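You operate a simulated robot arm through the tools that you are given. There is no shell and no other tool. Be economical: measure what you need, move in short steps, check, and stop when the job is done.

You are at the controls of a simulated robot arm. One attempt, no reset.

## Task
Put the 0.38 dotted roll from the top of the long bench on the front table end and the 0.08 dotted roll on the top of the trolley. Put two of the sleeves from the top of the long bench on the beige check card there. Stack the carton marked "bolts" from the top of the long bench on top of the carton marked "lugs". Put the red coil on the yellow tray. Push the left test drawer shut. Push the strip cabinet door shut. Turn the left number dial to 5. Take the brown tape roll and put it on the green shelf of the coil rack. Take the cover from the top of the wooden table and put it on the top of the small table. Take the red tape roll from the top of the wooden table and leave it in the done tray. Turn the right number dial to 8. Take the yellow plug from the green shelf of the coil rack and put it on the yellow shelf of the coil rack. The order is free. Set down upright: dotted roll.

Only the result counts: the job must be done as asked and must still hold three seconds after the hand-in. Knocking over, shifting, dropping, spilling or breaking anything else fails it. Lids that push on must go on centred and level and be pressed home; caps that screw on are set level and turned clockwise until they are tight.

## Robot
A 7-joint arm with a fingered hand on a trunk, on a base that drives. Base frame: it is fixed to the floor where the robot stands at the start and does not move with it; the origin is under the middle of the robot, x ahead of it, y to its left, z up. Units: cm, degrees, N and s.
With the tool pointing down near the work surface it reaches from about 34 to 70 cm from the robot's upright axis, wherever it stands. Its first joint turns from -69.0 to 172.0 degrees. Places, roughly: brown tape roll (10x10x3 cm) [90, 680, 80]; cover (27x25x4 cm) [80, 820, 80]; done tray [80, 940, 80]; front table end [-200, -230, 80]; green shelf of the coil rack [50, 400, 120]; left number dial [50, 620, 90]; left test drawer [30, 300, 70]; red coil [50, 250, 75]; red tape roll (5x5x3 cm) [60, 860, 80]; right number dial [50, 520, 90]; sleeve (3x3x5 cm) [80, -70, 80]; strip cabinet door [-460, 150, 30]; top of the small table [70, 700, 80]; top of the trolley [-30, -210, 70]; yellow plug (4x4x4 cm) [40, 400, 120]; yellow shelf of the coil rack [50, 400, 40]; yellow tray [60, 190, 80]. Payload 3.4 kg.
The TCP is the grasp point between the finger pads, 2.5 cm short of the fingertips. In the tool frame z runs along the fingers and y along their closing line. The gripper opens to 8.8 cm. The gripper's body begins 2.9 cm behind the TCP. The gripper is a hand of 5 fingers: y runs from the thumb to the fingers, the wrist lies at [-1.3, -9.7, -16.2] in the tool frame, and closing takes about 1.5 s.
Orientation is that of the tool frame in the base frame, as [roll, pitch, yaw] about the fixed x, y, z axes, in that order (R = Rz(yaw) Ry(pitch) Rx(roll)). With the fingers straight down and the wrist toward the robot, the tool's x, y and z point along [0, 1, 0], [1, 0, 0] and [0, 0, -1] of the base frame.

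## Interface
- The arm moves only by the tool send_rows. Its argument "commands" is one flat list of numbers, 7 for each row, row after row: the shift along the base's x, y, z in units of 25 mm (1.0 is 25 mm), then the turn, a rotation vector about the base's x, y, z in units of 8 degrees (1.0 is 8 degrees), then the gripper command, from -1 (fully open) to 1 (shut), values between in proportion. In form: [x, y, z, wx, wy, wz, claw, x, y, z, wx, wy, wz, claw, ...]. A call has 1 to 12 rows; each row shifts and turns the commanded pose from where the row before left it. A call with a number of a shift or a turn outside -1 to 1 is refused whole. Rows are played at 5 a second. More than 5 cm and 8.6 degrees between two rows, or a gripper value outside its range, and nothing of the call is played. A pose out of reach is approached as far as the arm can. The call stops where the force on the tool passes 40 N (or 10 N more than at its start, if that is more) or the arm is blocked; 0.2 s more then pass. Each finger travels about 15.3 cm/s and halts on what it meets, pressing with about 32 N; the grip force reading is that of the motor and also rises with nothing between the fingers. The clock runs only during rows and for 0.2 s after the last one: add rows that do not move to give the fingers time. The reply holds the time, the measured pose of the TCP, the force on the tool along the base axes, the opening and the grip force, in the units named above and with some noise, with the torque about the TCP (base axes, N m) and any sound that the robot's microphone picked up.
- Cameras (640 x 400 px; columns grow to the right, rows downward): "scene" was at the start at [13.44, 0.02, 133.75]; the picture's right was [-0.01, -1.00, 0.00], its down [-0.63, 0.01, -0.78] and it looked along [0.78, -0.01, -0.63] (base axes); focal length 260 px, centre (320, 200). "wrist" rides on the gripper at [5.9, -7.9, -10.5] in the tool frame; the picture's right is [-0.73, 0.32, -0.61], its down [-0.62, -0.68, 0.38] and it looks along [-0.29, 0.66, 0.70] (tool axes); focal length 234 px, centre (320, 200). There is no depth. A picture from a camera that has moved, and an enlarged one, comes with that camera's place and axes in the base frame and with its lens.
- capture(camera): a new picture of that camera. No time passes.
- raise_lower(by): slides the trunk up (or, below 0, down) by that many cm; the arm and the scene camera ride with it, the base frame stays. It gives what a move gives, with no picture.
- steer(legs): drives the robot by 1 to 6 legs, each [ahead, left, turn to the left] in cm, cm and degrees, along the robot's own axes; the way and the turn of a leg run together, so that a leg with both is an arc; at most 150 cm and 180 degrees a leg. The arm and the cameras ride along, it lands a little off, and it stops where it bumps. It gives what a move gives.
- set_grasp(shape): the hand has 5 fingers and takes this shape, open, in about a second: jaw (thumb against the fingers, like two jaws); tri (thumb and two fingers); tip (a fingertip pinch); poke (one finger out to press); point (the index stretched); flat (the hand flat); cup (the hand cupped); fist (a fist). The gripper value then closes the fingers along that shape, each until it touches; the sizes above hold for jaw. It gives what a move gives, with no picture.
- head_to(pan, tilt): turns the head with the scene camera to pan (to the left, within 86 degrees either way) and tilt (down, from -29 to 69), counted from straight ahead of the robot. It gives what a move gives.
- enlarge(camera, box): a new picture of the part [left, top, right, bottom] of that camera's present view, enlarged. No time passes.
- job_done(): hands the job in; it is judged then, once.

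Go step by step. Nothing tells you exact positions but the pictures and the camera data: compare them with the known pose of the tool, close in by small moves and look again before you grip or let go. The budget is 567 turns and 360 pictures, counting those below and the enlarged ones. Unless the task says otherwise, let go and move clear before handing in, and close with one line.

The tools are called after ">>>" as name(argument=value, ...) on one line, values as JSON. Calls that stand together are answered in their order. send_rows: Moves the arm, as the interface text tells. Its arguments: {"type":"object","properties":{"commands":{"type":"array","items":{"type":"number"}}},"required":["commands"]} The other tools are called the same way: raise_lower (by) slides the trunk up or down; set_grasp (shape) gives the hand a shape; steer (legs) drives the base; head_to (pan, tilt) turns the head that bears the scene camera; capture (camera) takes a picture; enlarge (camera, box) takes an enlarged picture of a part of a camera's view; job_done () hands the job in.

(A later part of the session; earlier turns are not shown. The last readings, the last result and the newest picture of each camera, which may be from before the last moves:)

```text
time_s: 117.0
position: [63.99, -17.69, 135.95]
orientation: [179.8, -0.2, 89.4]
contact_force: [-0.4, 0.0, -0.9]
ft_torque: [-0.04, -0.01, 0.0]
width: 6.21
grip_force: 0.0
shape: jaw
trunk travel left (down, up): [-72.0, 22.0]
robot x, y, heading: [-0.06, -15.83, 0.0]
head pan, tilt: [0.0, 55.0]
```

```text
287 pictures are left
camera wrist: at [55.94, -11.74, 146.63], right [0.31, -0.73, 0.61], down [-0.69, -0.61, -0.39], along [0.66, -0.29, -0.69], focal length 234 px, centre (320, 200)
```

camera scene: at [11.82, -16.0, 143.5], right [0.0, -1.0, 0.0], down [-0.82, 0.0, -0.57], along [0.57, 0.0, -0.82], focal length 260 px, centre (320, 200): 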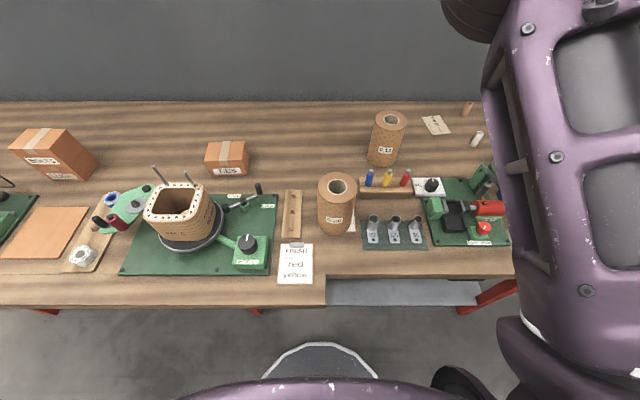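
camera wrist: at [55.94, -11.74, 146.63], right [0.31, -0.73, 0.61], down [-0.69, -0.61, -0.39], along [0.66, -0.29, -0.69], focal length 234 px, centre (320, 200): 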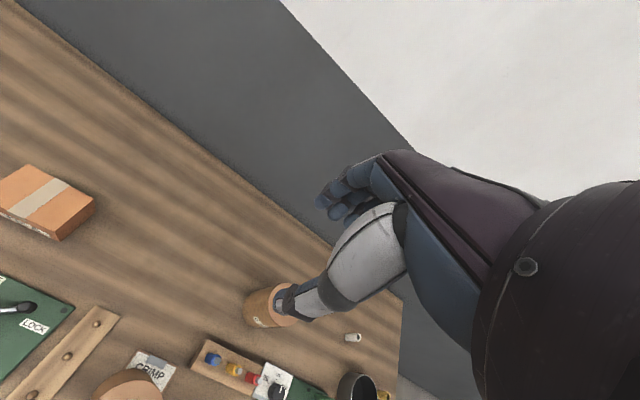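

>>> enlarge(camera="scene", box=[290, 155, 386, 255])

```text
4.00 times, centred on (338, 205) of scene
camera zoom: at [11.82, -16.0, 143.5], right [0.0, -1.0, 0.0], down [-0.82, 0.0, -0.57], along [0.57, 0.0, -0.82], focal length 1040 px, centre (248, 180)
```

zoom: 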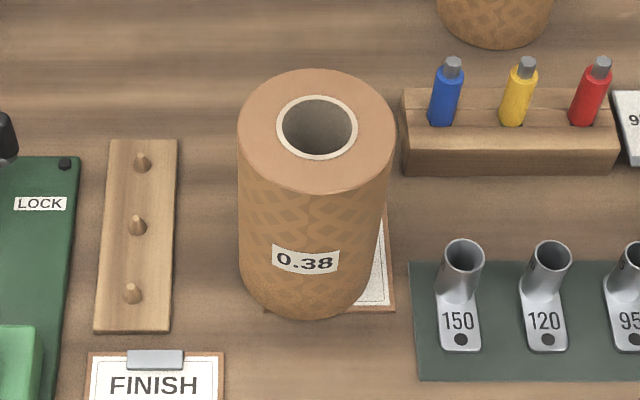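

0.38 roll: hole centre (48.2, −19.9), top z≈96.6. Same thumb-in-hole grasp.

>>> raise_lower(by=-12)

>>> send_rows(commands=[-0.98, -0.176, 0, 0, 0, 0, -0.42, -0.98, -0.176, 0, 0, 0, 0, -0.42, -0.98, -0.176, 0, 0, 0, 0, -0.42, -0.98, -0.176, 0, 0, 0, 0, -0.42, -0.98, -0.176, 0, 0, 0, 0, -0.42, 0, 0, -1, 0, 0, 0, -0.42, 0, 0, -1, 0, 0, 0, -0.42, 0, 0, -1, 0, 0, 0, -0.42, 0, 0, -1, 0, 0, 0, -0.42, 0, 0, -1, 0, 0, 0, -0.42, 0, 0, -1, 0, 0, 0, -0.42])

>>> send_rows(commands=[0, 0, -1, 0, 0, 0, -0.42, 0, 0, -1, 0, 0, 0, -0.42, 0, 0, -1, 0, 0, 0, -0.42, 0, 0, 0, 0, 0, 0, -0.42])

>>> enlarge(camera="scene", box=[270, 110, 430, 230])

>>> capture(camera="wrist")

```text
time_s: 118.5
position: [63.9, -17.78, 124.0]
orientation: [179.7, -0.1, 89.2]
contact_force: [-0.7, -0.6, -0.2]
ft_torque: [0.02, -0.01, -0.02]
width: 6.21
grip_force: 0.1
shape: jaw
trunk travel left (down, up): [-60.0, 34.0]
robot x, y, heading: [-0.22, -16.05, 0.4]
head pan, tilt: [0.0, 55.0]
```

```text
time_s: 120.9
position: [51.59, -19.73, 109.09]
orientation: [179.7, -0.3, 89.3]
contact_force: [-0.4, -0.3, 0.6]
ft_torque: [-0.01, -0.01, -0.03]
width: 6.22
grip_force: 0.1
shape: jaw
trunk travel left (down, up): [-60.0, 34.0]
robot x, y, heading: [-0.54, -16.12, -0.4]
head pan, tilt: [0.0, 55.0]
```

```text
time_s: 121.9
position: [51.5, -19.75, 101.46]
orientation: [179.7, -0.3, 89.3]
contact_force: [-0.3, 0.5, 0.0]
ft_torque: [-0.04, 0.03, 0.0]
width: 6.25
grip_force: 0.1
shape: jaw
trunk travel left (down, up): [-60.0, 34.0]
robot x, y, heading: [0.17, -16.2, 0.1]
head pan, tilt: [0.0, 55.0]
```

```text
3.33 times, centred on (350, 170) of scene
camera zoom: at [11.77, -15.98, 131.51], right [0.0, -1.0, 0.0], down [-0.82, 0.0, -0.57], along [0.57, 0.0, -0.82], focal length 867 px, centre (220, 300)
```

zoom: 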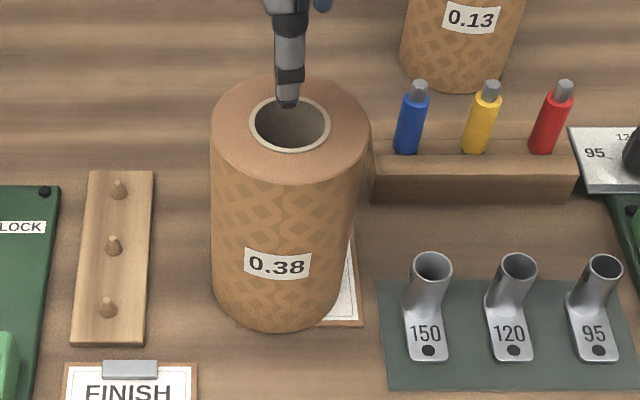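

```text
284 pictures are left
camera wrist: at [43.6, -13.74, 112.2], right [0.31, -0.73, 0.61], down [-0.69, -0.61, -0.39], along [0.66, -0.29, -0.69], focal length 234 px, centre (320, 200)
```

wrist: 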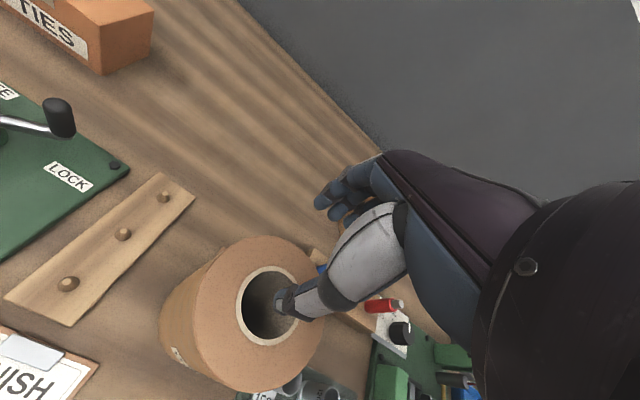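

Thumb lines up with the hole; descend, grip, and test-lift.

>>> send_rows(commands=[0, 0, -0.6, 0, 0, 0, -0.42, 0, 0, -0.6, 0, 0, 0, -0.42, 0, 0, -0.5, 0, 0, 0, -0.42, 0, 0, -0.5, 0, 0, 0, -0.42, 0, 0, -0.5, 0, 0, 0, -0.42, 0, 0, 0, 0, 0, 0, -0.42])

>>> capture(camera="wrist")

```text
time_s: 122.5
position: [51.82, -19.64, 99.88]
orientation: [178.4, -0.9, 89.3]
contact_force: [0.0, -1.0, 14.2]
ft_torque: [0.04, 0.65, 0.01]
width: 6.35
grip_force: 0.2
shape: jaw
trunk travel left (down, up): [-60.0, 34.0]
robot x, y, heading: [-0.21, -16.2, 0.0]
head pan, tilt: [0.0, 55.0]
stopped in row 2: the force on the tool passed its limit (the readings are from after the stop); the commanded pose is now the measured one
```

```text
283 pictures are left
camera wrist: at [43.7, -13.77, 110.39], right [0.3, -0.74, 0.6], down [-0.68, -0.61, -0.41], along [0.67, -0.29, -0.68], focal length 234 px, centre (320, 200)
```

wrist: 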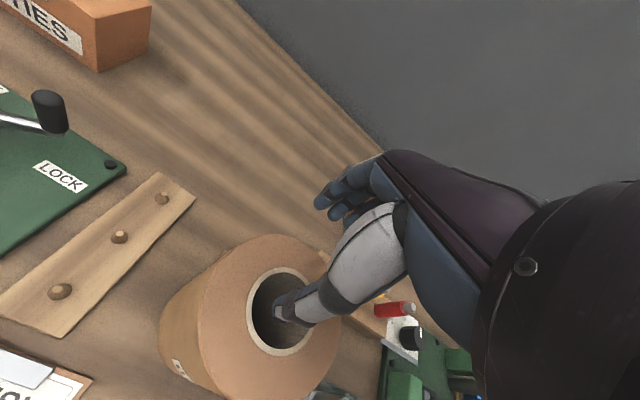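

>>> enlarge(camera="scene", box=[300, 120, 380, 180])

>>> enlarge(camera="wrist", box=[220, 230, 340, 360])

```text
6.67 times, centred on (340, 150) of scene
camera zoom: at [11.71, -16.01, 131.52], right [0.0, -1.0, 0.0], down [-0.82, 0.0, -0.57], along [0.57, 0.0, -0.82], focal length 1734 px, centre (187, 533)
```

zoom: 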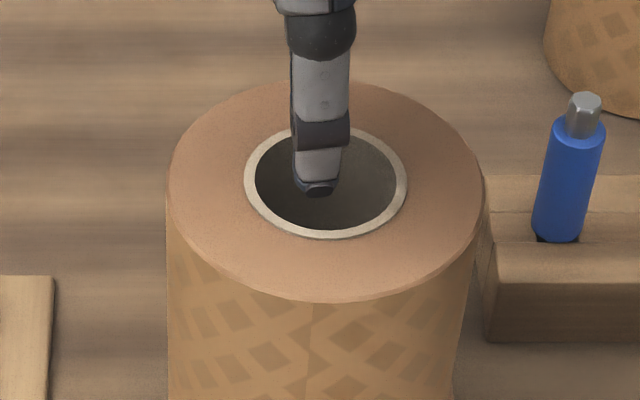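

```text
3.08 times, centred on (280, 295) of wrist
camera zoom: at [43.7, -13.77, 110.39], right [0.3, -0.74, 0.6], down [-0.68, -0.61, -0.41], along [0.67, -0.29, -0.68], focal length 720 px, centre (443, -92)
```

zoom: 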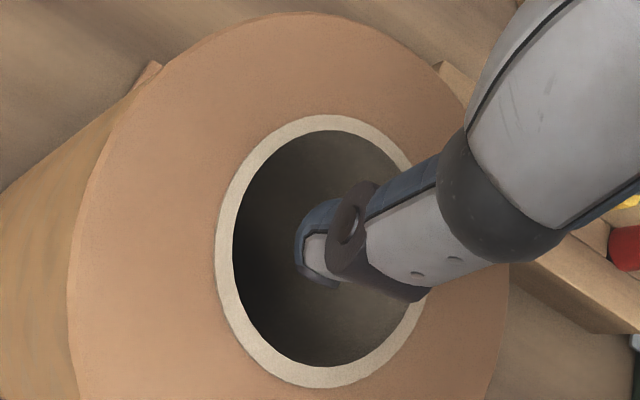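

The thumb touched the rim's rear side. I back up, shift 0.7 cm toward the robot, re-level and retry.

>>> send_rows(commands=[0, 0, 0.8, 0, 0, 0, -0.42, -0.38, -0.04, 0, -0.1, 0.17, 0, -0.42, 0, 0, 0, 0, 0, 0, -0.42])

>>> enlarge(camera="scene", box=[300, 120, 380, 180])

>>> capture(camera="wrist")

```text
time_s: 123.3
position: [50.9, -19.75, 101.62]
orientation: [-180.0, 0.0, 89.2]
contact_force: [0.2, -1.0, 0.7]
ft_torque: [-0.01, 0.03, -0.01]
width: 6.26
grip_force: 0.0
shape: jaw
trunk travel left (down, up): [-60.0, 34.0]
robot x, y, heading: [0.17, -15.97, 0.2]
head pan, tilt: [0.0, 55.0]
```

```text
6.67 times, centred on (340, 150) of scene
camera zoom: at [11.83, -16.0, 131.5], right [0.0, -1.0, 0.0], down [-0.82, 0.0, -0.57], along [0.57, 0.0, -0.82], focal length 1734 px, centre (187, 533)
```

zoom: 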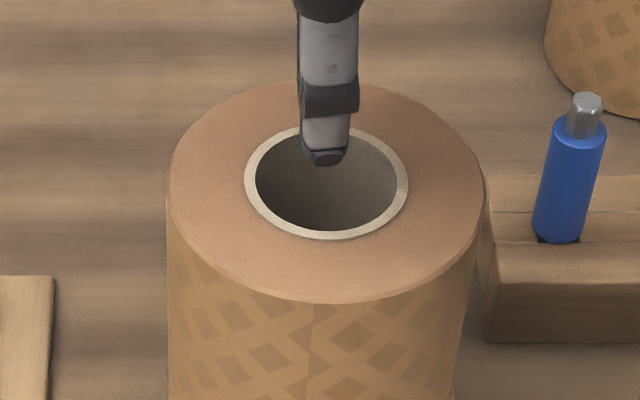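

```text
279 pictures are left
camera wrist: at [43.07, -13.71, 112.29], right [0.31, -0.73, 0.61], down [-0.69, -0.61, -0.38], along [0.65, -0.3, -0.7], focal length 234 px, centre (320, 200)
```

wrist: 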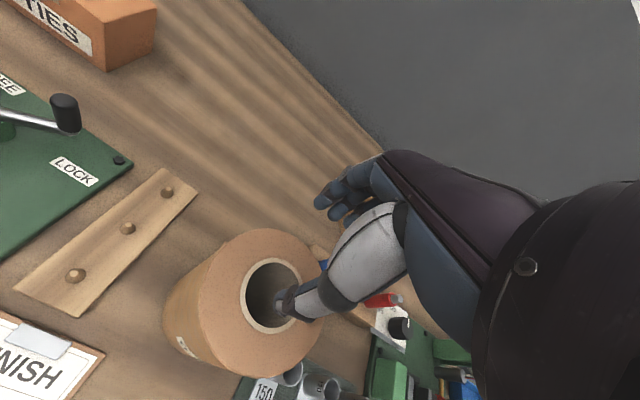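

>>> send_rows(commands=[0, 0, -0.4, 0, 0, 0, -0.42, 0, 0, -0.4, 0, 0, 0, -0.42, 0, 0, -0.4, 0, 0, 0, -0.42, 0, 0, -0.4, 0, 0, 0, -0.42, 0, 0, -0.4, 0, 0, 0, -0.42, 0, 0, -0.4, 0, 0, 0, -0.42, 0, 0, -0.3, 0, 0, 0, -0.42, 0, 0, 0, 0, 0, 0, -0.42])

>>> capture(camera="wrist")

```text
time_s: 124.1
position: [51.23, -19.7, 99.8]
orientation: [178.8, -0.6, 89.2]
contact_force: [0.7, -0.5, 18.0]
ft_torque: [0.02, 0.85, 0.0]
width: 6.37
grip_force: 0.0
shape: jaw
trunk travel left (down, up): [-60.0, 34.0]
robot x, y, heading: [-0.13, -16.36, 0.1]
head pan, tilt: [0.0, 55.0]
stopped in row 4: the force on the tool passed its limit (the readings are from after the stop); the commanded pose is now the measured one
```

```text
278 pictures are left
camera wrist: at [43.17, -13.69, 110.37], right [0.3, -0.74, 0.61], down [-0.68, -0.61, -0.4], along [0.67, -0.29, -0.68], focal length 234 px, centre (320, 200)
```

wrist: 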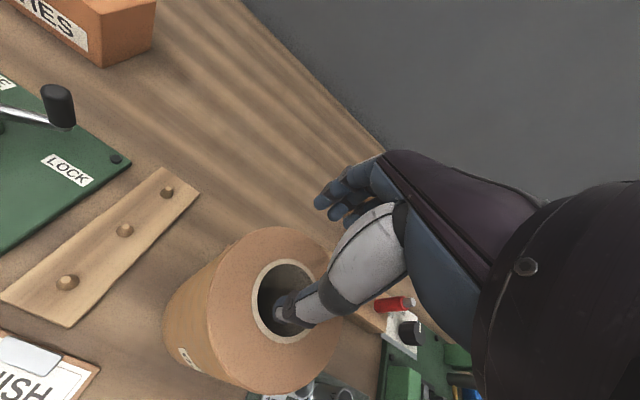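

The collision hole is apparently narrower than it looks; I centre the thumb better (TCP x≈52.3) and retry.

>>> send_rows(commands=[0, 0, 0.5, 0, 0, 0, -0.42, 0.44, 0, 0, -0.06, 0.15, 0, -0.42, 0, 0, 0, 0, 0, 0, -0.42, 0, 0, -0.3, 0, 0, 0, -0.42, 0, 0, -0.3, 0, 0, 0, -0.42, 0, 0, -0.3, 0, 0, 0, -0.42, 0, 0, -0.3, 0, 0, 0, -0.42, 0, 0, 0, 0, 0, 0, -0.42])

>>> enlarge(camera="scene", box=[300, 120, 380, 180])

```text
time_s: 125.5
position: [52.72, -19.68, 99.86]
orientation: [179.1, -0.6, 89.1]
contact_force: [1.1, -0.4, 19.1]
ft_torque: [0.05, 0.88, 0.05]
width: 6.36
grip_force: 0.1
shape: jaw
trunk travel left (down, up): [-60.0, 34.0]
robot x, y, heading: [0.04, -16.3, -0.1]
head pan, tilt: [0.0, 55.0]
stopped in row 6: the force on the tool passed its limit (the readings are from after the stop); the commanded pose is now the measured one
```

```text
6.67 times, centred on (340, 150) of scene
camera zoom: at [11.78, -16.02, 131.52], right [0.0, -1.0, 0.0], down [-0.82, 0.0, -0.57], along [0.57, 0.0, -0.82], focal length 1734 px, centre (187, 533)
```

zoom: 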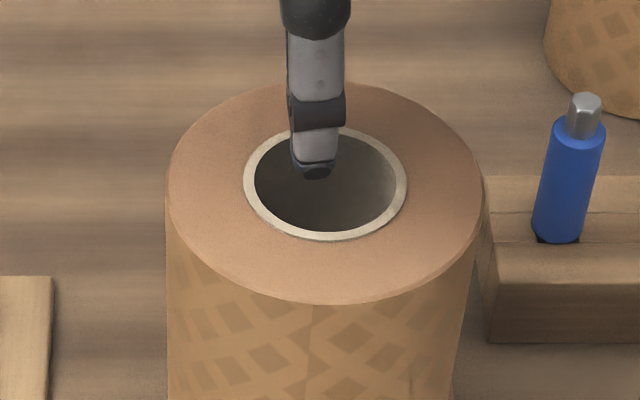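

Three blocked attempts at the same height are suspicious; I look at the whole scene for another contact.

>>> capture(camera="scene")

>>> capture(camera="wrist")

```text
276 pictures are left
camera scene: at [11.78, -16.02, 131.52], right [0.0, -1.0, 0.0], down [-0.82, 0.0, -0.57], along [0.57, 0.0, -0.82], focal length 260 px, centre (320, 200)
```

scene: 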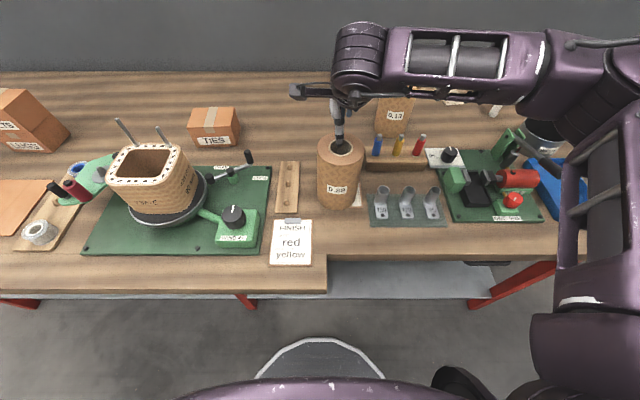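

```text
275 pictures are left
camera wrist: at [44.68, -13.6, 110.39], right [0.3, -0.74, 0.61], down [-0.68, -0.61, -0.4], along [0.66, -0.29, -0.69], focal length 234 px, centre (320, 200)
```

wrist: 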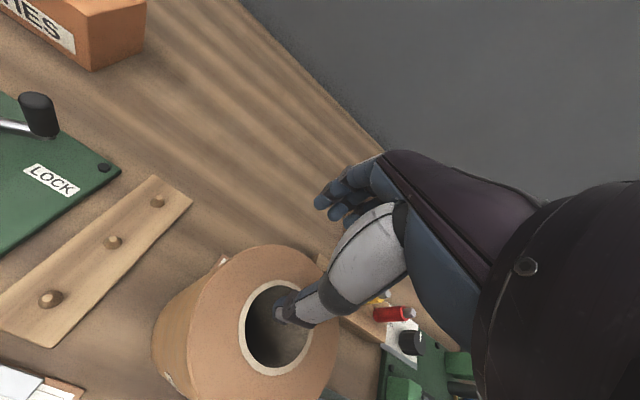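

I'll test once with the hand yawed 35° to see if the hole accepts the thumb from another angle.

>>> send_rows(commands=[0, 0, 1, 0, 0, 0, -0.42, 0, 0, 0, -0.05, 0.1, 0, -0.42, -0.08, 0.2, 0, 0, 0, 0.8, -0.42, -0.08, 0.2, 0, 0, 0, 0.8, -0.42, -0.08, 0.2, 0, 0, 0, 0.8, -0.42, -0.08, 0.2, 0, 0, 0, 0.8, -0.42, -0.08, 0.2, 0, 0, 0, 0.8, -0.42, 0, 0, 0, 0, 0, 0, -0.42])

>>> enlarge(camera="scene", box=[290, 100, 390, 180])

>>> capture(camera="wrist")

```text
time_s: 127.3
position: [51.69, -17.08, 102.2]
orientation: [-179.7, 0.2, 121.2]
contact_force: [-0.3, 0.6, 1.2]
ft_torque: [0.02, 0.0, -0.02]
width: 6.23
grip_force: 0.0
shape: jaw
trunk travel left (down, up): [-60.0, 34.0]
robot x, y, heading: [-0.31, -16.0, -0.1]
head pan, tilt: [0.0, 55.0]
```

```text
5.00 times, centred on (340, 140) of scene
camera zoom: at [11.82, -15.99, 131.5], right [0.0, -1.0, 0.0], down [-0.82, 0.0, -0.57], along [0.57, 0.0, -0.82], focal length 1300 px, centre (220, 500)
```

zoom: 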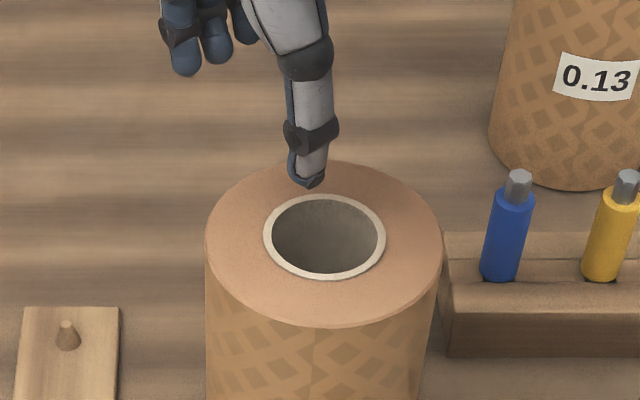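

```text
273 pictures are left
camera wrist: at [41.87, -16.06, 112.77], right [0.65, -0.45, 0.61], down [-0.26, -0.89, -0.38], along [0.71, 0.09, -0.7], focal length 234 px, centre (320, 200)
```

wrist: 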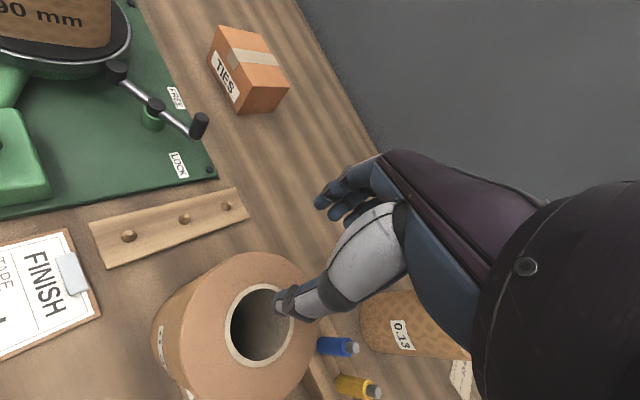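

>>> send_rows(commands=[0, -0.18, 0, 0, 0, 0, -0.42, 0, 0, -0.4, 0, 0, 0, -0.42, 0, 0, -0.4, 0, 0, 0, -0.42, 0, 0, -0.4, 0, 0, 0, -0.42, 0, 0, -0.4, 0, 0, 0, -0.42, 0, 0, -0.4, 0, 0, 0, -0.42, 0, 0, -0.4, 0, 0, 0, -0.42, 0, 0, 0, 0, 0, 0, -0.42])

>>> enlarge(camera="scene", box=[290, 100, 390, 180])

```text
time_s: 128.4
position: [52.0, -17.33, 99.97]
orientation: [178.8, 0.0, 121.3]
contact_force: [0.5, -0.5, 18.1]
ft_torque: [-0.41, 0.76, -0.02]
width: 6.36
grip_force: 0.1
shape: jaw
trunk travel left (down, up): [-60.0, 34.0]
robot x, y, heading: [-0.41, -16.16, 0.2]
head pan, tilt: [0.0, 55.0]
stopped in row 5: the force on the tool passed its limit (the readings are from after the stop); the commanded pose is now the measured one
```

```text
5.00 times, centred on (340, 140) of scene
camera zoom: at [11.77, -16.01, 131.52], right [0.0, -1.0, 0.0], down [-0.82, 0.0, -0.57], along [0.57, 0.0, -0.82], focal length 1300 px, centre (220, 500)
```

zoom: 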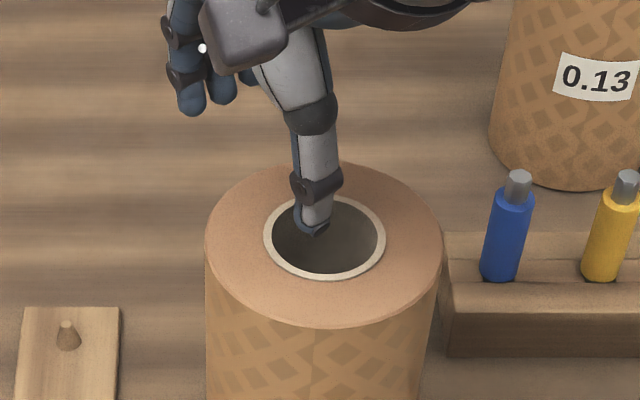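

The hole seems plugged in 0.38. I raise everything and look down steeply into it.

>>> send_rows(commands=[0, 0, 1, 0, 0, 0, -1, 0, 0, 1, 0, 0, 0, -1, 1, 0, 1, 0, 0, 0, -1, 1, 0, 1, 0, 0, 0, -1, 1, 0, 1, 0, 0, 0, -1, 0, 1, 0, 0, 0, 0, -1, 0, 1, 0, 0, 0, 0, -1, 0, 1, 0, 0, 0, 0, -1])

>>> raise_lower(by=33)

>>> head_to(pan=0, tilt=62)

>>> enlarge(camera="scene", box=[300, 150, 380, 210])

>>> capture(camera="scene")

```text
time_s: 130.2
position: [59.4, -9.61, 112.04]
orientation: [179.1, 0.1, 121.2]
contact_force: [0.6, 0.2, -0.1]
ft_torque: [-0.01, 0.0, 0.03]
width: 8.78
grip_force: 0.0
shape: jaw
trunk travel left (down, up): [-60.0, 34.0]
robot x, y, heading: [-0.39, -16.22, 0.0]
head pan, tilt: [0.0, 55.0]
```

```text
time_s: 133.4
position: [59.44, -9.8, 145.15]
orientation: [179.1, 0.1, 121.3]
contact_force: [0.9, 1.2, 0.1]
ft_torque: [-0.01, 0.01, 0.0]
width: 8.79
grip_force: 0.0
shape: jaw
trunk travel left (down, up): [-93.0, 1.0]
robot x, y, heading: [0.03, -16.41, 0.2]
head pan, tilt: [0.0, 55.0]
```

```text
time_s: 134.1
position: [59.5, -9.75, 145.04]
orientation: [179.0, 0.0, 121.2]
contact_force: [0.3, -0.3, 0.4]
ft_torque: [0.0, 0.02, -0.01]
width: 8.79
grip_force: 0.2
shape: jaw
trunk travel left (down, up): [-93.0, 1.0]
robot x, y, heading: [-0.0, -16.28, 0.3]
head pan, tilt: [0.0, 62.0]
```

```text
6.67 times, centred on (340, 180) of scene
camera zoom: at [11.07, -15.99, 163.67], right [0.0, -1.0, 0.0], down [-0.88, 0.0, -0.47], along [0.47, 0.0, -0.88], focal length 1734 px, centre (187, 333)
```

zoom: 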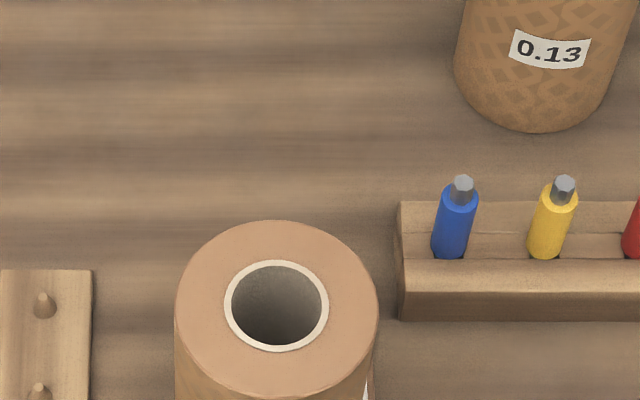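

```text
270 pictures are left
camera scene: at [11.07, -15.99, 163.67], right [0.0, -1.0, 0.0], down [-0.88, 0.0, -0.47], along [0.47, 0.0, -0.88], focal length 260 px, centre (320, 200)
```

scene: 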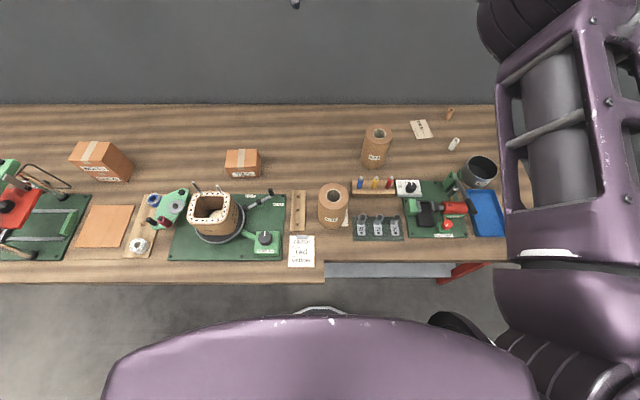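

The tube looks open, but contact says it is blocked at z≈97.4 (top). Evidence suggests real fingertip spread exceeds the reading, so I'll try straddling the outside (Ø≈8.9) centred at (47.65, −19.9).

>>> send_rows(commands=[-0.944, -0.81, 0, 0, 0, -0.8, -1, -0.944, -0.81, 0, 0, 0, -0.8, -1, -0.944, -0.81, 0, 0, 0, -0.8, -1, -0.944, -0.81, 0, 0, 0, -0.8, -1, -0.944, -0.81, 0, 0, 0.1, -0.7, -1, 0, 0, 0, 0, 0, 0, -1])

>>> raise_lower(by=-33)

>>> head_to(pan=0, tilt=50)

>>> send_rows(commands=[0, 0, -1, 0, 0, 0, -1, 0, 0, -1, 0, 0, 0, -1, 0, 0, -1, 0, 0, 0, -1, 0, 0, -0.8, 0, 0, 0, -1, 0, 0, 0, 0, 0, 0, -1])

>>> enlarge(camera="scene", box=[290, 90, 390, 180])

>>> capture(camera="wrist")

```text
time_s: 135.5
position: [47.68, -19.77, 144.94]
orientation: [-180.0, 0.0, 90.0]
contact_force: [0.9, 0.0, -0.4]
ft_torque: [-0.04, 0.02, -0.01]
width: 8.77
grip_force: 0.1
shape: jaw
trunk travel left (down, up): [-93.0, 1.0]
robot x, y, heading: [-0.57, -16.06, 0.2]
head pan, tilt: [0.0, 62.0]
```

```text
time_s: 138.8
position: [47.74, -19.77, 112.01]
orientation: [179.9, 0.0, 89.9]
contact_force: [0.3, -0.1, 0.2]
ft_torque: [0.0, 0.02, -0.01]
width: 8.77
grip_force: 0.1
shape: jaw
trunk travel left (down, up): [-60.0, 34.0]
robot x, y, heading: [-0.37, -16.06, 0.2]
head pan, tilt: [0.0, 62.0]
```

```text
time_s: 139.5
position: [47.63, -19.84, 111.92]
orientation: [179.9, -0.1, 90.0]
contact_force: [-0.2, -0.2, -0.4]
ft_torque: [0.0, -0.02, 0.02]
width: 8.79
grip_force: 0.0
shape: jaw
trunk travel left (down, up): [-60.0, 34.0]
robot x, y, heading: [-0.49, -16.36, 0.0]
head pan, tilt: [0.0, 50.0]
```

```text
time_s: 140.7
position: [47.75, -19.77, 102.5]
orientation: [179.9, 0.0, 90.0]
contact_force: [0.0, 0.6, 0.1]
ft_torque: [0.01, -0.02, -0.01]
width: 8.76
grip_force: 0.1
shape: jaw
trunk travel left (down, up): [-60.0, 34.0]
robot x, y, heading: [-0.53, -16.14, 0.1]
head pan, tilt: [0.0, 50.0]
```

```text
4.44 times, centred on (340, 135) of scene
camera zoom: at [12.31, -15.99, 132.16], right [0.0, -1.0, 0.0], down [-0.77, 0.0, -0.64], along [0.64, 0.0, -0.77], focal length 1156 px, centre (231, 489)
```

zoom: 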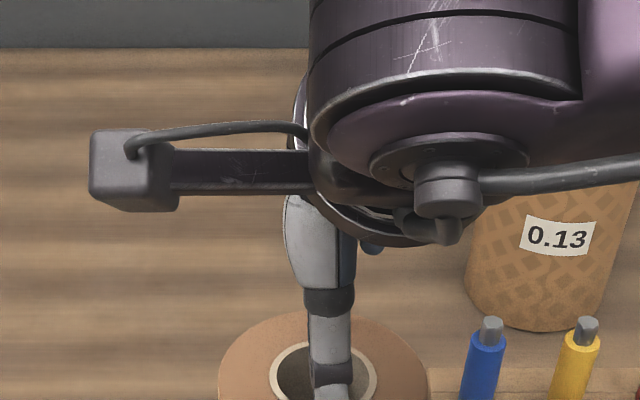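

```text
268 pictures are left
camera wrist: at [39.75, -13.9, 113.01], right [0.32, -0.73, 0.61], down [-0.68, -0.62, -0.38], along [0.66, -0.29, -0.7], focal length 234 px, centre (320, 200)
```

wrist: 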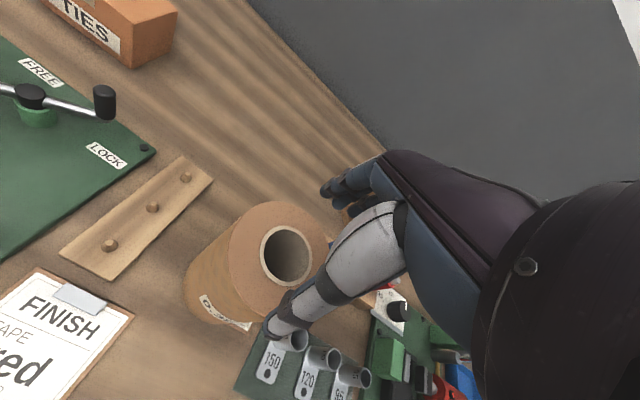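

>>> send_rows(commands=[0, 0, -0.4, 0, 0, 0, -1, 0, 0, -0.4, 0, 0, 0, -1, 0, 0, -0.3, 0, 0, 0, -1, 0, 0, -0.2, 0, 0, 0, -1, 0, 0, -0.2, 0, 0, 0, -1, 0, 0, -0.2, 0, 0, 0, -1, 0, 0, 0, 0, 0, 0, -1])

>>> enlarge(camera="scene", box=[290, 130, 390, 220])

>>> capture(camera="wrist")

```text
time_s: 142.3
position: [47.56, -19.84, 98.28]
orientation: [179.9, 0.0, 89.9]
contact_force: [2.9, 0.0, 5.5]
ft_torque: [0.05, -0.27, -0.03]
width: 8.79
grip_force: 0.1
shape: jaw
trunk travel left (down, up): [-60.0, 34.0]
robot x, y, heading: [-0.16, -15.96, 0.5]
head pan, tilt: [0.0, 50.0]
```

```text
4.44 times, centred on (340, 175) of scene
camera zoom: at [12.32, -15.99, 132.16], right [0.0, -1.0, 0.0], down [-0.77, 0.0, -0.64], along [0.64, 0.0, -0.77], focal length 1156 px, centre (231, 311)
```

zoom: 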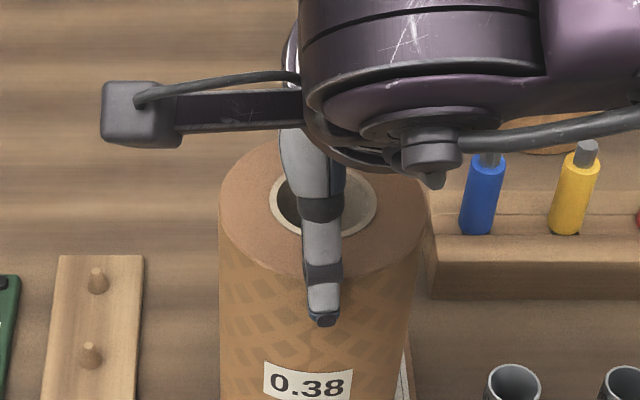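

```text
266 pictures are left
camera wrist: at [39.7, -13.86, 108.87], right [0.32, -0.73, 0.61], down [-0.68, -0.62, -0.39], along [0.66, -0.29, -0.69], focal length 234 px, centre (320, 200)
```

wrist: 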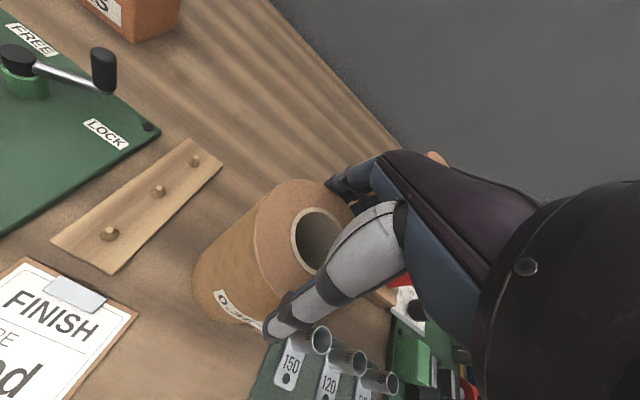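

It fits around the outside. The rear fingers rub lightly; shift 0.3 cm forward and go deeper.

>>> send_rows(commands=[0.12, 0, 0, 0, 0, 0, -1, 0, 0, -0.15, 0, 0, 0, -1, 0, 0, -0.15, 0, 0, 0, -1, 0, 0, -0.15, 0, 0, 0, -1, 0, 0, 0, 0, 0, 0, -1])

```text
time_s: 143.5
position: [47.78, -19.78, 97.27]
orientation: [179.8, 0.0, 89.9]
contact_force: [1.9, 1.2, 18.7]
ft_torque: [0.06, -0.23, 0.01]
width: 8.79
grip_force: 0.1
shape: jaw
trunk travel left (down, up): [-60.0, 34.0]
robot x, y, heading: [-0.17, -16.11, 0.0]
head pan, tilt: [0.0, 50.0]
```

Snug around the top 2.5 cm. Close and test lift.

>>> send_rows(commands=[0, 0, 0.05, 0, 0, 0, 1, 0, 0, 0, 0, 0, 0, 1, 0, 0, 0, 0, 0, 0, 1, 0, 0, 0, 0, 0, 0, 1, 0, 0, 0, 0, 0, 0, 1, 0, 0, 0, 0, 0, 0, 1])

>>> send_rows(commands=[0, 0, 0.2, 0, 0, 0, 1, 0, 0, 0.3, 0, 0, 0, 1, 0, 0, 0.3, 0, 0, 0, 1, 0, 0, 0, 0, 0, 0, 1])

>>> enlarge(camera="scene", box=[280, 110, 400, 230])

>>> capture(camera="wrist")

```text
time_s: 144.9
position: [47.74, -19.76, 97.33]
orientation: [179.8, 0.0, 90.0]
contact_force: [-1.6, -0.4, 14.2]
ft_torque: [0.07, -0.17, 0.05]
width: 7.34
grip_force: 31.8
shape: jaw
trunk travel left (down, up): [-60.0, 34.0]
robot x, y, heading: [-0.16, -16.34, -0.0]
head pan, tilt: [0.0, 50.0]
```

```text
time_s: 145.9
position: [48.1, -19.86, 99.29]
orientation: [-180.0, 0.0, 90.1]
contact_force: [-1.2, -1.0, -6.1]
ft_torque: [0.01, 0.0, -0.03]
width: 7.31
grip_force: 32.8
shape: jaw
trunk travel left (down, up): [-60.0, 34.0]
robot x, y, heading: [-0.24, -16.29, -0.3]
head pan, tilt: [0.0, 50.0]
```

```text
3.33 times, centred on (340, 170) of scene
camera zoom: at [12.43, -16.0, 132.14], right [0.0, -1.0, 0.0], down [-0.77, 0.0, -0.64], along [0.64, 0.0, -0.77], focal length 867 px, centre (253, 300)
```

zoom: 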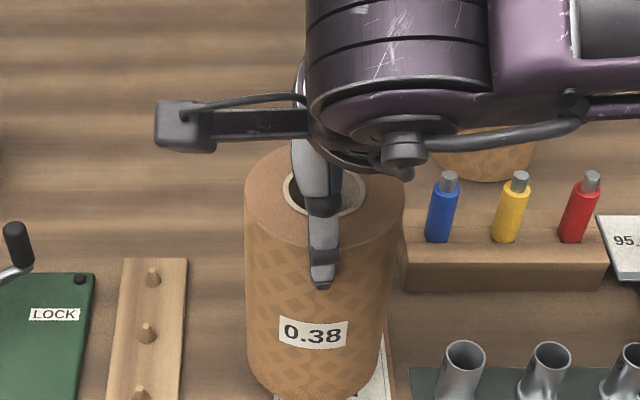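

```text
264 pictures are left
camera wrist: at [40.15, -13.9, 109.81], right [0.32, -0.73, 0.61], down [-0.68, -0.62, -0.38], along [0.66, -0.29, -0.7], focal length 234 px, centre (320, 200)
```

wrist: 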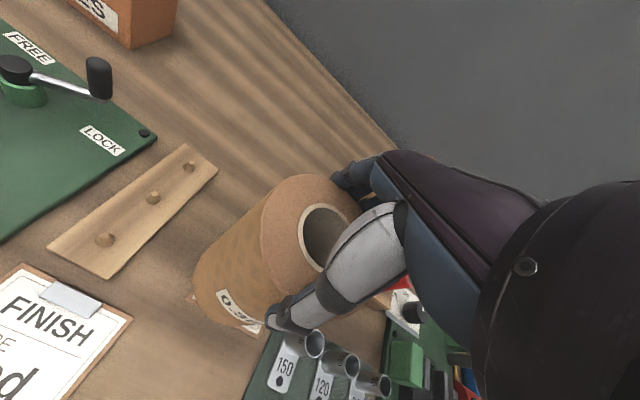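

The straddle grip holds (6 N, no torque). I raise it, back off, and look for the front table end.

>>> send_rows(commands=[0, 0, 1, 0, 0, 0, 1, 0, 0, 1, 0, 0, 0, 1, 0, 0, 1, 0, 0, 0, 1, 0, 0, 1, 0, 0, 0, 1])

>>> raise_lower(by=20)

>>> steer(legs=[[-75, 20, 0], [0, 0, -135]])

>>> head_to(pan=20, tilt=20)

>>> capture(camera="scene")

```text
time_s: 146.9
position: [47.89, -19.86, 109.36]
orientation: [-179.9, 0.1, 90.0]
contact_force: [0.4, 0.2, -5.3]
ft_torque: [0.01, 0.0, -0.01]
width: 7.34
grip_force: 32.2
shape: jaw
trunk travel left (down, up): [-60.0, 34.0]
robot x, y, heading: [-0.06, -16.04, 0.4]
head pan, tilt: [0.0, 50.0]
```

```text
time_s: 149.1
position: [48.09, -19.82, 129.21]
orientation: [180.0, 0.0, 90.0]
contact_force: [0.6, 0.9, -7.3]
ft_torque: [0.03, 0.0, 0.0]
width: 7.34
grip_force: 31.6
shape: jaw
trunk travel left (down, up): [-80.0, 14.0]
robot x, y, heading: [-0.13, -16.31, 0.2]
head pan, tilt: [0.0, 50.0]
```

```text
time_s: 158.8
position: [-112.12, -27.53, 129.38]
orientation: [-180.0, 0.0, -44.4]
contact_force: [-0.2, 0.3, -7.0]
ft_torque: [0.0, -0.02, 0.01]
width: 7.35
grip_force: 32.4
shape: jaw
trunk travel left (down, up): [-80.0, 14.0]
robot x, y, heading: [-75.31, 3.93, -134.2]
head pan, tilt: [0.0, 50.0]
```

```text
time_s: 159.8
position: [-112.02, -27.51, 129.27]
orientation: [180.0, 0.0, -44.5]
contact_force: [0.1, -0.1, -6.3]
ft_torque: [0.0, -0.03, -0.01]
width: 7.32
grip_force: 31.7
shape: jaw
trunk travel left (down, up): [-80.0, 14.0]
robot x, y, heading: [-75.55, 4.56, -134.5]
head pan, tilt: [20.0, 20.0]
```

```text
263 pictures are left
camera scene: at [-83.15, -7.74, 156.69], right [-0.91, 0.41, 0.0], down [0.14, 0.31, -0.94], along [-0.39, -0.86, -0.34], focal length 260 px, centre (320, 200)
```

scene: 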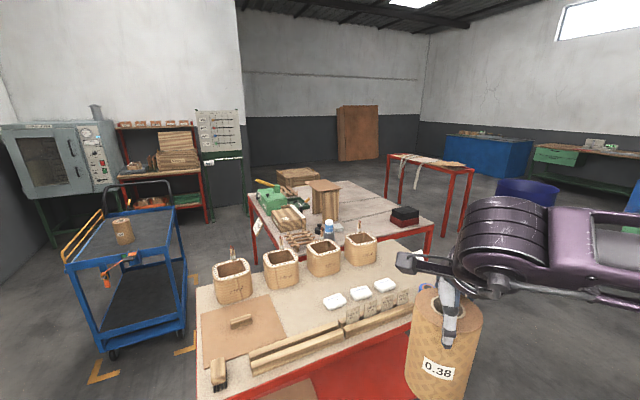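

The front table end appears to be the far table near the wooden trestle. I look right for a driving route.

>>> head_to(pan=-30, tilt=25)

>>> capture(camera="scene")

>>> head_to(pan=-70, tilt=25)

>>> capture(camera="scene")

```text
time_s: 161.0
position: [-112.05, -27.69, 129.26]
orientation: [-179.9, 0.0, -44.5]
contact_force: [0.0, -0.7, -5.5]
ft_torque: [0.03, -0.01, 0.01]
width: 7.35
grip_force: 32.1
shape: jaw
trunk travel left (down, up): [-80.0, 14.0]
robot x, y, heading: [-75.55, 4.64, -134.5]
head pan, tilt: [-30.0, 25.0]
```

```text
262 pictures are left
camera scene: at [-88.17, -1.76, 155.89], right [-0.27, 0.96, 0.0], down [0.41, 0.11, -0.91], along [-0.87, -0.24, -0.42], focal length 260 px, centre (320, 200)
```

scene: 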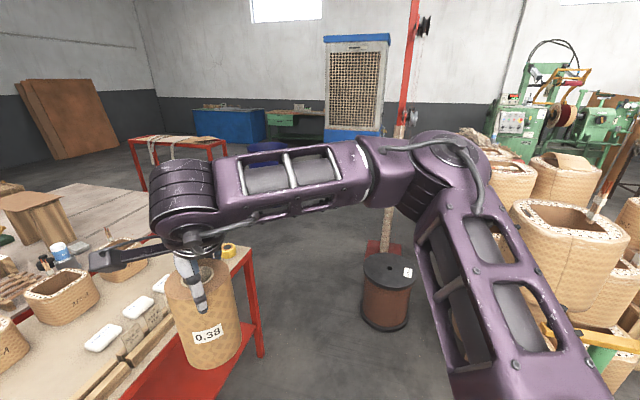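

```text
time_s: 162.0
position: [-111.99, -27.53, 129.25]
orientation: [179.9, 0.1, -44.5]
contact_force: [-0.1, 0.2, -6.6]
ft_torque: [0.02, -0.03, 0.0]
width: 7.34
grip_force: 32.5
shape: jaw
trunk travel left (down, up): [-80.0, 14.0]
robot x, y, heading: [-75.19, 4.21, -134.5]
head pan, tilt: [-70.0, 25.0]
```

```text
261 pictures are left
camera scene: at [-87.7, 4.52, 155.89], right [0.41, 0.91, 0.0], down [0.39, -0.17, -0.91], along [-0.83, 0.37, -0.42], focal length 260 px, centre (320, 200)
```

scene: 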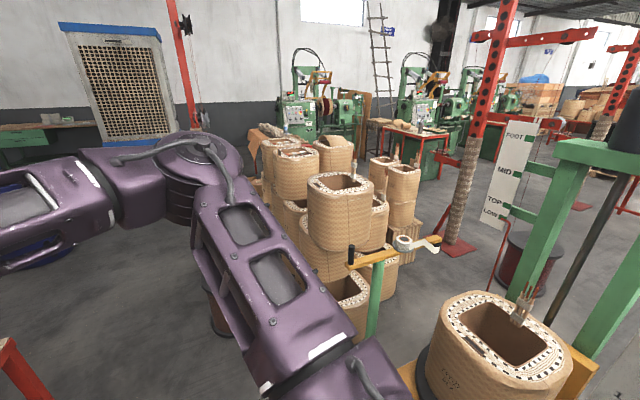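

Route: between the near table corner (−179,−64) and the copper drum (−227, 8), then behind the far table. I go in stages.

>>> steer(legs=[[92, -71, 0]])

>>> head_to(pan=10, tilt=35)

>>> capture(camera="scene")

```text
time_s: 168.0
position: [-228.33, -42.84, 129.3]
orientation: [180.0, 0.0, -45.0]
contact_force: [0.7, -0.1, -6.4]
ft_torque: [0.02, 0.02, -0.01]
width: 7.34
grip_force: 32.4
shape: jaw
trunk travel left (down, up): [-80.0, 14.0]
robot x, y, heading: [-191.78, -11.07, -134.6]
head pan, tilt: [-70.0, 25.0]
```

```text
time_s: 169.5
position: [-228.29, -42.82, 129.26]
orientation: [-180.0, 0.0, -45.1]
contact_force: [1.0, 0.2, -7.3]
ft_torque: [0.01, -0.02, -0.01]
width: 7.35
grip_force: 32.1
shape: jaw
trunk travel left (down, up): [-80.0, 14.0]
robot x, y, heading: [-191.96, -11.53, -134.8]
head pan, tilt: [10.0, 35.0]
```

```text
260 pictures are left
camera scene: at [-200.4, -21.96, 154.31], right [-0.82, 0.57, 0.0], down [0.33, 0.47, -0.82], along [-0.47, -0.67, -0.57], focal length 260 px, centre (320, 200)
```

scene: 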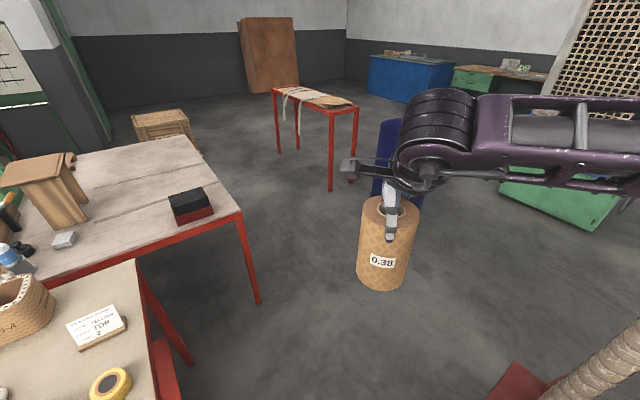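

The far table's clear end spans roughly x −226…−150, y −237…−165. I drive round to its right side and face it.

>>> steer(legs=[[79, 10.7, 0], [68.7, 9, 0], [54, 59, 0], [0, 0, 134.8]])

>>> head_to(pan=0, tilt=45)

>>> capture(camera="scene")

```text
time_s: 186.8
position: [-230.71, -215.59, 129.22]
orientation: [-180.0, -0.1, 90.0]
contact_force: [0.1, -0.3, -6.2]
ft_torque: [0.04, 0.02, 0.03]
width: 7.28
grip_force: 32.0
shape: jaw
trunk travel left (down, up): [-80.0, 14.0]
robot x, y, heading: [-279.01, -211.78, 0.2]
head pan, tilt: [10.0, 35.0]
```

```text
time_s: 187.5
position: [-230.78, -215.68, 129.25]
orientation: [179.9, 0.0, 90.0]
contact_force: [0.0, -0.1, -6.6]
ft_torque: [0.01, 0.0, 0.0]
width: 7.29
grip_force: 32.2
shape: jaw
trunk travel left (down, up): [-80.0, 14.0]
robot x, y, heading: [-279.16, -212.11, 0.2]
head pan, tilt: [0.0, 45.0]
```

```text
259 pictures are left
camera scene: at [-265.98, -211.86, 152.84], right [0.0, -1.0, 0.0], down [-0.71, 0.0, -0.71], along [0.71, 0.0, -0.71], focal length 260 px, centre (320, 200)
```

scene: 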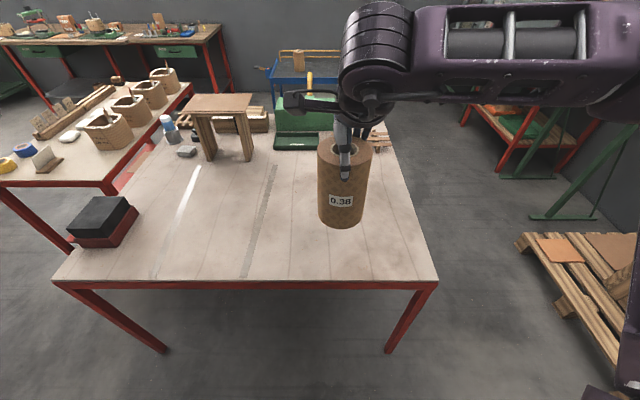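

Table edge at x −228, y −247…−132. I target (−203, −228); shift base right and forward, lower trunk, extend.

>>> steer(legs=[[8, -13, 0]])

>>> raise_lower(by=-20)

>>> send_rows(commands=[1, 0, 0, 0, 0, 0, 1, 1, 0, 0, 0, 0, 0, 1, 1, 0, 0, 0, 0, 0, 1, 1, 0, 0, 0, 0, 0, 1, 1, 0, 0, 0, 0, 0, 1, 1, 0, 0, 0, 0, 0, 1, 1, 0, 0, 0, 0, 0, 1, 0, 0, -1, 0, 0, 0, 1, 0, 0, -1, 0, 0, 0, 1, 0, 0, -0.8, 0, 0, 0, 1])

>>> enlarge(camera="scene", box=[240, 60, 440, 220])

```text
time_s: 188.9
position: [-222.84, -228.62, 129.22]
orientation: [-179.9, 0.1, 90.1]
contact_force: [0.1, 0.5, -6.2]
ft_torque: [0.02, 0.01, 0.05]
width: 7.3
grip_force: 31.7
shape: jaw
trunk travel left (down, up): [-80.0, 14.0]
robot x, y, heading: [-270.96, -225.15, 0.0]
head pan, tilt: [0.0, 45.0]
```

```text
time_s: 191.1
position: [-222.84, -228.84, 109.15]
orientation: [179.9, 0.0, 90.1]
contact_force: [0.4, 0.0, -6.6]
ft_torque: [0.01, -0.03, 0.0]
width: 7.32
grip_force: 32.2
shape: jaw
trunk travel left (down, up): [-60.0, 34.0]
robot x, y, heading: [-271.23, -225.15, 0.2]
head pan, tilt: [0.0, 45.0]
```

```text
time_s: 193.3
position: [-205.21, -228.82, 102.24]
orientation: [180.0, 0.0, 90.2]
contact_force: [0.3, 0.6, -6.5]
ft_torque: [0.01, 0.03, 0.0]
width: 7.3
grip_force: 32.2
shape: jaw
trunk travel left (down, up): [-60.0, 34.0]
robot x, y, heading: [-271.14, -225.39, 0.2]
head pan, tilt: [0.0, 45.0]
```

```text
2.50 times, centred on (340, 140) of scene
camera zoom: at [-257.88, -225.11, 132.83], right [0.0, -1.0, 0.0], down [-0.71, 0.0, -0.71], along [0.71, 0.0, -0.71], focal length 650 px, centre (270, 350)
```

zoom: 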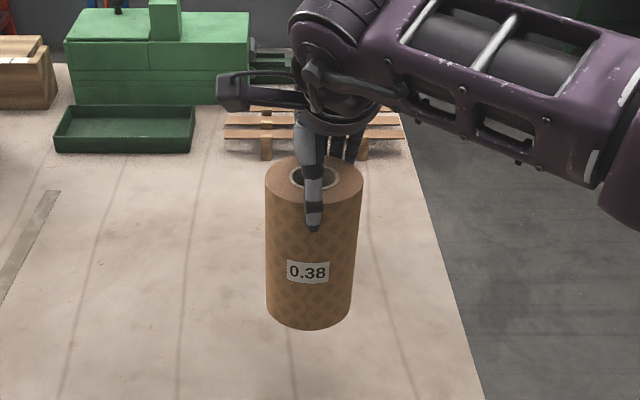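

>>> send_rows(commands=[0, 0, -0.6, 0, 0, 0, 1, 0, 0, -0.6, 0, 0, 0, 1, 0, 0, -0.3, 0, 0, 0, 1, 0, 0, -0.2, 0, 0, 0, 1, 0, 0, 0, 0, 0, 0, 1])

>>> enlarge(camera="scene", box=[240, 80, 440, 240])

```text
time_s: 194.5
position: [-205.31, -228.84, 98.04]
orientation: [-179.9, 0.1, 90.1]
contact_force: [0.6, 0.4, -6.6]
ft_torque: [0.02, 0.02, -0.04]
width: 7.31
grip_force: 32.1
shape: jaw
trunk travel left (down, up): [-60.0, 34.0]
robot x, y, heading: [-270.86, -225.63, -0.0]
head pan, tilt: [0.0, 45.0]
```

```text
2.50 times, centred on (340, 160) of scene
camera zoom: at [-257.92, -225.09, 132.83], right [0.0, -1.0, 0.0], down [-0.71, 0.0, -0.71], along [0.71, 0.0, -0.71], focal length 650 px, centre (270, 300)
```

zoom: 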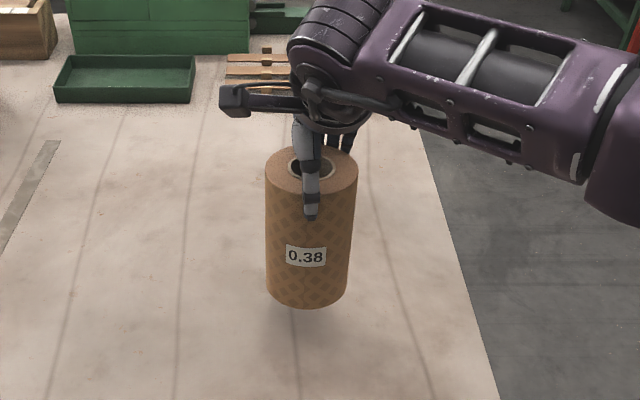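

>>> send_rows(commands=[0, 0, -0.3, 0, 0, 0, 1, 0, 0, -0.2, 0, 0, 0, 1, 0, 0, -0.15, 0, 0, 0, 1, 0, 0, -0.15, 0, 0, 0, 1, 0, 0, 0, 0, 0, 0, 1])

```text
time_s: 195.7
position: [-205.24, -228.81, 95.89]
orientation: [179.9, 0.0, 90.1]
contact_force: [0.4, 0.2, -6.3]
ft_torque: [0.01, 0.05, -0.03]
width: 7.3
grip_force: 32.0
shape: jaw
trunk travel left (down, up): [-60.0, 34.0]
robot x, y, heading: [-270.85, -225.56, 0.0]
head pan, tilt: [0.0, 45.0]
```

>>> send_rows(commands=[0, 0, -0.15, 0, 0, 0, 1, 0, 0, -0.15, 0, 0, 0, 1, 0, 0, -0.15, 0, 0, 0, 1, 0, 0, -0.15, 0, 0, 0, 1, 0, 0, 0, 0, 0, 0, 1])

>>> enlarge(camera="scene", box=[240, 80, 440, 240])

```text
time_s: 196.9
position: [-205.25, -228.8, 94.3]
orientation: [-179.8, 0.0, 90.1]
contact_force: [-0.3, 0.3, -5.7]
ft_torque: [0.01, 0.03, -0.01]
width: 7.27
grip_force: 32.3
shape: jaw
trunk travel left (down, up): [-60.0, 34.0]
robot x, y, heading: [-271.18, -225.3, 0.3]
head pan, tilt: [0.0, 45.0]
```

```text
2.50 times, centred on (340, 160) of scene
camera zoom: at [-257.92, -225.09, 132.83], right [0.0, -1.0, 0.0], down [-0.71, 0.0, -0.71], along [0.71, 0.0, -0.71], focal length 650 px, centre (270, 300)
```

zoom: 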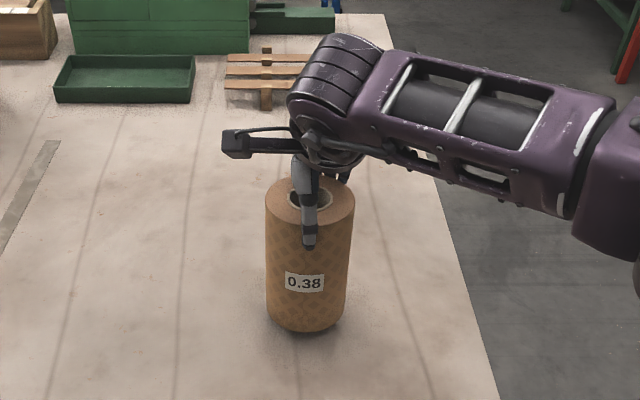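

Just above the surface. A few more small steps until contact.

>>> send_rows(commands=[0, 0, -0.12, 0, 0, 0, 1, 0, 0, -0.12, 0, 0, 0, 1, 0, 0, -0.12, 0, 0, 0, 1, 0, 0, 0, 0, 0, 0, 1])

```text
time_s: 197.9
position: [-205.38, -228.96, 93.51]
orientation: [-180.0, 0.1, 90.1]
contact_force: [0.7, -0.2, -6.1]
ft_torque: [-0.01, -0.01, 0.0]
width: 7.29
grip_force: 32.0
shape: jaw
trunk travel left (down, up): [-60.0, 34.0]
robot x, y, heading: [-271.14, -225.42, 0.3]
head pan, tilt: [0.0, 45.0]
```

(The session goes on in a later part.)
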